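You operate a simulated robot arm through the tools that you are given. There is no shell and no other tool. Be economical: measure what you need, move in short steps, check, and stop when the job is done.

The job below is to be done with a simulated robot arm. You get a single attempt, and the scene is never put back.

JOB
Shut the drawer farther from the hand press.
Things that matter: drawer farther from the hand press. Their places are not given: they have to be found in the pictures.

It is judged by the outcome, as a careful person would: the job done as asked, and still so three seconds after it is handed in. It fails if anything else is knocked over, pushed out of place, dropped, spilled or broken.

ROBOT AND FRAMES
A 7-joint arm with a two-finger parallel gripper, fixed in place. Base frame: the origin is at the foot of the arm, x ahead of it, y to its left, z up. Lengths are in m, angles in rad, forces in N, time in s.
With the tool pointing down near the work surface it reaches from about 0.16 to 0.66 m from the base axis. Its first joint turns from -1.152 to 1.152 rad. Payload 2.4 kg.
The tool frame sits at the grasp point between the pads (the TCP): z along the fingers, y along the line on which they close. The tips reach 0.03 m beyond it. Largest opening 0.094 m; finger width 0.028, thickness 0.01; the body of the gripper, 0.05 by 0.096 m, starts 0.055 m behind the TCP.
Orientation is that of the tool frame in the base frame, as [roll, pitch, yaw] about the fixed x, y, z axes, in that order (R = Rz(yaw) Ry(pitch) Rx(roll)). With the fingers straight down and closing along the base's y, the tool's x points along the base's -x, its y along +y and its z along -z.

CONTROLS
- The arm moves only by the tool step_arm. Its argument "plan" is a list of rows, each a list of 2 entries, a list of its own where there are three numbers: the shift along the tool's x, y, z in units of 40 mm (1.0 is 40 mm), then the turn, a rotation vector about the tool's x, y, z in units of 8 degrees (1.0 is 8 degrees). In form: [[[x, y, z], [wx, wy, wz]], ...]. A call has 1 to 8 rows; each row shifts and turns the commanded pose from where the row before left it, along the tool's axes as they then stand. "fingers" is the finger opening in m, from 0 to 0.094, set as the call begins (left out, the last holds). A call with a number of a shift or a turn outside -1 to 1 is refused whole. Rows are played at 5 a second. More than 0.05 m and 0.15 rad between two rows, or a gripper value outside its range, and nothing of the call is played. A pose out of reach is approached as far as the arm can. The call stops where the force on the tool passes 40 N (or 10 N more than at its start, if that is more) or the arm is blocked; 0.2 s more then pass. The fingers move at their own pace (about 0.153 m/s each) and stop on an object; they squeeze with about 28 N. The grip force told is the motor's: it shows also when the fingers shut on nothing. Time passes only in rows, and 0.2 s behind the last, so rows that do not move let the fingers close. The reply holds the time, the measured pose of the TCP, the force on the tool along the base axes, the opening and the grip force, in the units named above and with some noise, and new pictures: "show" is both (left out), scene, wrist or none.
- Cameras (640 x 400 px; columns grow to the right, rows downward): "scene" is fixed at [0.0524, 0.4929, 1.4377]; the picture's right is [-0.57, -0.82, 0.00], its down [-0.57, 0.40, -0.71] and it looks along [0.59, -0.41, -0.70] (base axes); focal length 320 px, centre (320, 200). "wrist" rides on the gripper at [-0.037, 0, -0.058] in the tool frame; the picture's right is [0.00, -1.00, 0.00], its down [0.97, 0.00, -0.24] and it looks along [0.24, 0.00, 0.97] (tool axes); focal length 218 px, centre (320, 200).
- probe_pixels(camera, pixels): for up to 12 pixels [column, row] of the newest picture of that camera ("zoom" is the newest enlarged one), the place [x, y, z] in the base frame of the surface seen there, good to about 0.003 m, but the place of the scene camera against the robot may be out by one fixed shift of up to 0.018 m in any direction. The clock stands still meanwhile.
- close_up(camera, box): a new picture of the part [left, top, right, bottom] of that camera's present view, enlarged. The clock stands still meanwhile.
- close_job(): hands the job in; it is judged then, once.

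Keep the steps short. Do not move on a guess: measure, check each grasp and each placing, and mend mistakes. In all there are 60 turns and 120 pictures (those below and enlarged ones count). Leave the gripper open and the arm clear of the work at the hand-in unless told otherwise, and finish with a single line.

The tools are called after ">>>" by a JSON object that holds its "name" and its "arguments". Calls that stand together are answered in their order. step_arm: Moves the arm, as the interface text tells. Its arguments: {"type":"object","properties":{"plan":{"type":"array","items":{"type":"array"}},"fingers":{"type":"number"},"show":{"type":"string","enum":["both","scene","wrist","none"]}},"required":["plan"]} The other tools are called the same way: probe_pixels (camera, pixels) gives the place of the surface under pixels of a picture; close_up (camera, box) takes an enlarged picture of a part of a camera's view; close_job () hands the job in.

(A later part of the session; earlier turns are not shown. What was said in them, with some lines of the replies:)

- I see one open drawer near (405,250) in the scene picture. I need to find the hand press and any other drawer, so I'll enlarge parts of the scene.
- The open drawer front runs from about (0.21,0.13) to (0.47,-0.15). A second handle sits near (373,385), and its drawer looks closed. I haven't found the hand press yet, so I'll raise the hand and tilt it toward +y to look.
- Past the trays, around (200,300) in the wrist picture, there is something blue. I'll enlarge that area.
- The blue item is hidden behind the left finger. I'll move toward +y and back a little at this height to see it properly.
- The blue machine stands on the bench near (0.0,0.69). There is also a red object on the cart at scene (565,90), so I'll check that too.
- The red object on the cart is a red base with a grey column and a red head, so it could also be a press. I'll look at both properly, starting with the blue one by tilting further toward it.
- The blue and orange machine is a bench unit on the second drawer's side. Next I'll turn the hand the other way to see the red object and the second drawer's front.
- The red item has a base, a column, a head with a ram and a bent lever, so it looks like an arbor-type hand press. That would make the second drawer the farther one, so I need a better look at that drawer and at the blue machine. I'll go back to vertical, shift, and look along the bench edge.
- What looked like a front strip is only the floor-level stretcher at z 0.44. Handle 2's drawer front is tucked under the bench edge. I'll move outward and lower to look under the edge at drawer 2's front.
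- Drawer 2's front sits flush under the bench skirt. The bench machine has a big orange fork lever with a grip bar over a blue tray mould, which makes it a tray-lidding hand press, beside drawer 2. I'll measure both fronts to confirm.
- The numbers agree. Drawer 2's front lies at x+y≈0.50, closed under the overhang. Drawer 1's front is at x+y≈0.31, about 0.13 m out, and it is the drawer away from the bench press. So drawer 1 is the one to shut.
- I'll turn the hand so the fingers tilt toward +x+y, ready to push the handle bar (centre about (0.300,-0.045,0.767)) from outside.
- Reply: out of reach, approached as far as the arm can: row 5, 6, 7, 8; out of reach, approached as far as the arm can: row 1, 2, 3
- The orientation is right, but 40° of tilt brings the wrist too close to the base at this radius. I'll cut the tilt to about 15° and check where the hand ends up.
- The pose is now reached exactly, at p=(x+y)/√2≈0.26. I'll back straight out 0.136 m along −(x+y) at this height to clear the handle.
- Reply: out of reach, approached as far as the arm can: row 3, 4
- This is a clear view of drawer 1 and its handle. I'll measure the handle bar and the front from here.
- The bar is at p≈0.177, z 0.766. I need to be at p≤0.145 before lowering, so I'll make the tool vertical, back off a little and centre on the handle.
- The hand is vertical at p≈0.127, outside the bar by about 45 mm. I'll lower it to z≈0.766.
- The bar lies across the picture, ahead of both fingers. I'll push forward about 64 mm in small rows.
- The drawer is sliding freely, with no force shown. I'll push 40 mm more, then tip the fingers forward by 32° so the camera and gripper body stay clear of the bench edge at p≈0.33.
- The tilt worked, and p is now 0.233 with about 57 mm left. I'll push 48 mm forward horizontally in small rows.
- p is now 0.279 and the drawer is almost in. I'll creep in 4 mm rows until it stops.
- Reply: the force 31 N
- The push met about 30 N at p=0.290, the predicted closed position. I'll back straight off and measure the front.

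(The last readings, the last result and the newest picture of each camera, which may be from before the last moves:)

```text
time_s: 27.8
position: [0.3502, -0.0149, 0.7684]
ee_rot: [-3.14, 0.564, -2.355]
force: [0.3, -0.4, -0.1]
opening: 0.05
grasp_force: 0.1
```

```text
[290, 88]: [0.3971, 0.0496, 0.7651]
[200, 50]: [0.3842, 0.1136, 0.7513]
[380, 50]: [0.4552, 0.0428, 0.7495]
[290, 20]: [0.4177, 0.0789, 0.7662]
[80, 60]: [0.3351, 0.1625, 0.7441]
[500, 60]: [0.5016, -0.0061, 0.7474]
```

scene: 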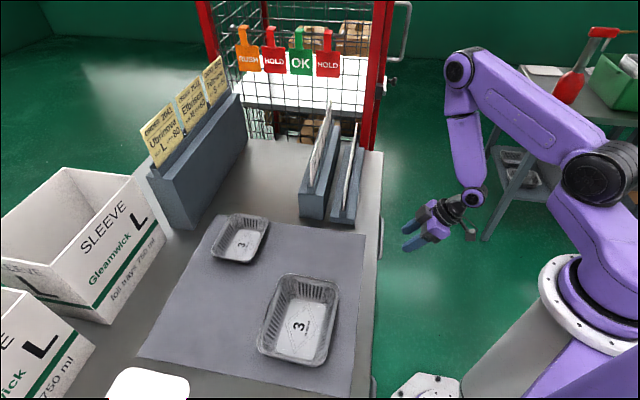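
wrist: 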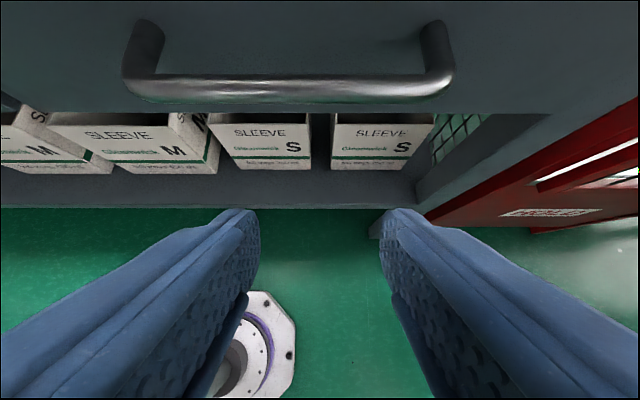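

The front now lies at x+y≈0.497, against 0.499 for the closed drawer 2, and the push hit a firm stop. It is shut. I'll raise the arm clear and open the gripper.

>>> {"name": "step_arm", "arguments": {"plan": [[[-0.5, 0, -0.8], [0, 0, 0]], [[-0.5, 0, -0.8], [0, 0, 0]], [[-0.5, 0, -0.8], [0, 0, 0]], [[-0.5, 0, -0.8], [0, 0, 0]], [[-0.5, 0, -0.8], [0, 0, 0]], [[0, 0, 0], [0, 0, 0]]], "fingers": 0.094}}

```text
time_s: 29.2
position: [0.3506, -0.0159, 0.9559]
ee_rot: [-3.139, 0.562, -2.354]
force: [-0.5, -0.1, -0.1]
opening: 0.0938
grasp_force: 0.0
```

scene: 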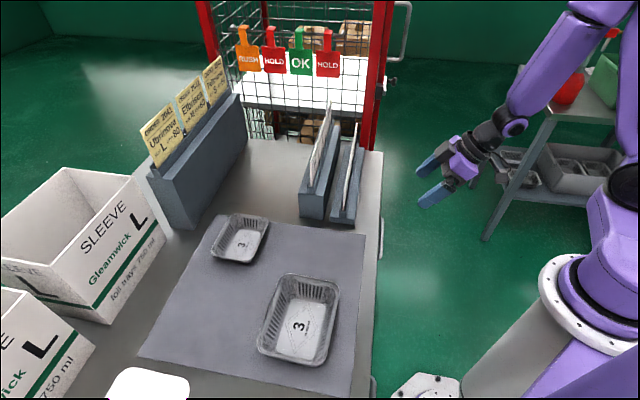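
wrist: 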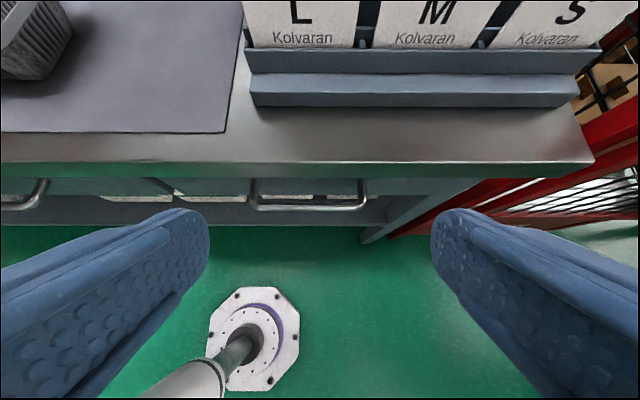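

Both drawer fronts are flush, nothing else has moved, and the arm is clear with the gripper open. I'll hand the job in.

>>> {"name": "close_job", "arguments": {}}

```text
The job is handed in.
```

I shut the open drawer, the one farther from the orange-and-blue bench press I took to be the hand press; a red press-like tool on the cart would reverse that choice, but the other drawer was already closed.
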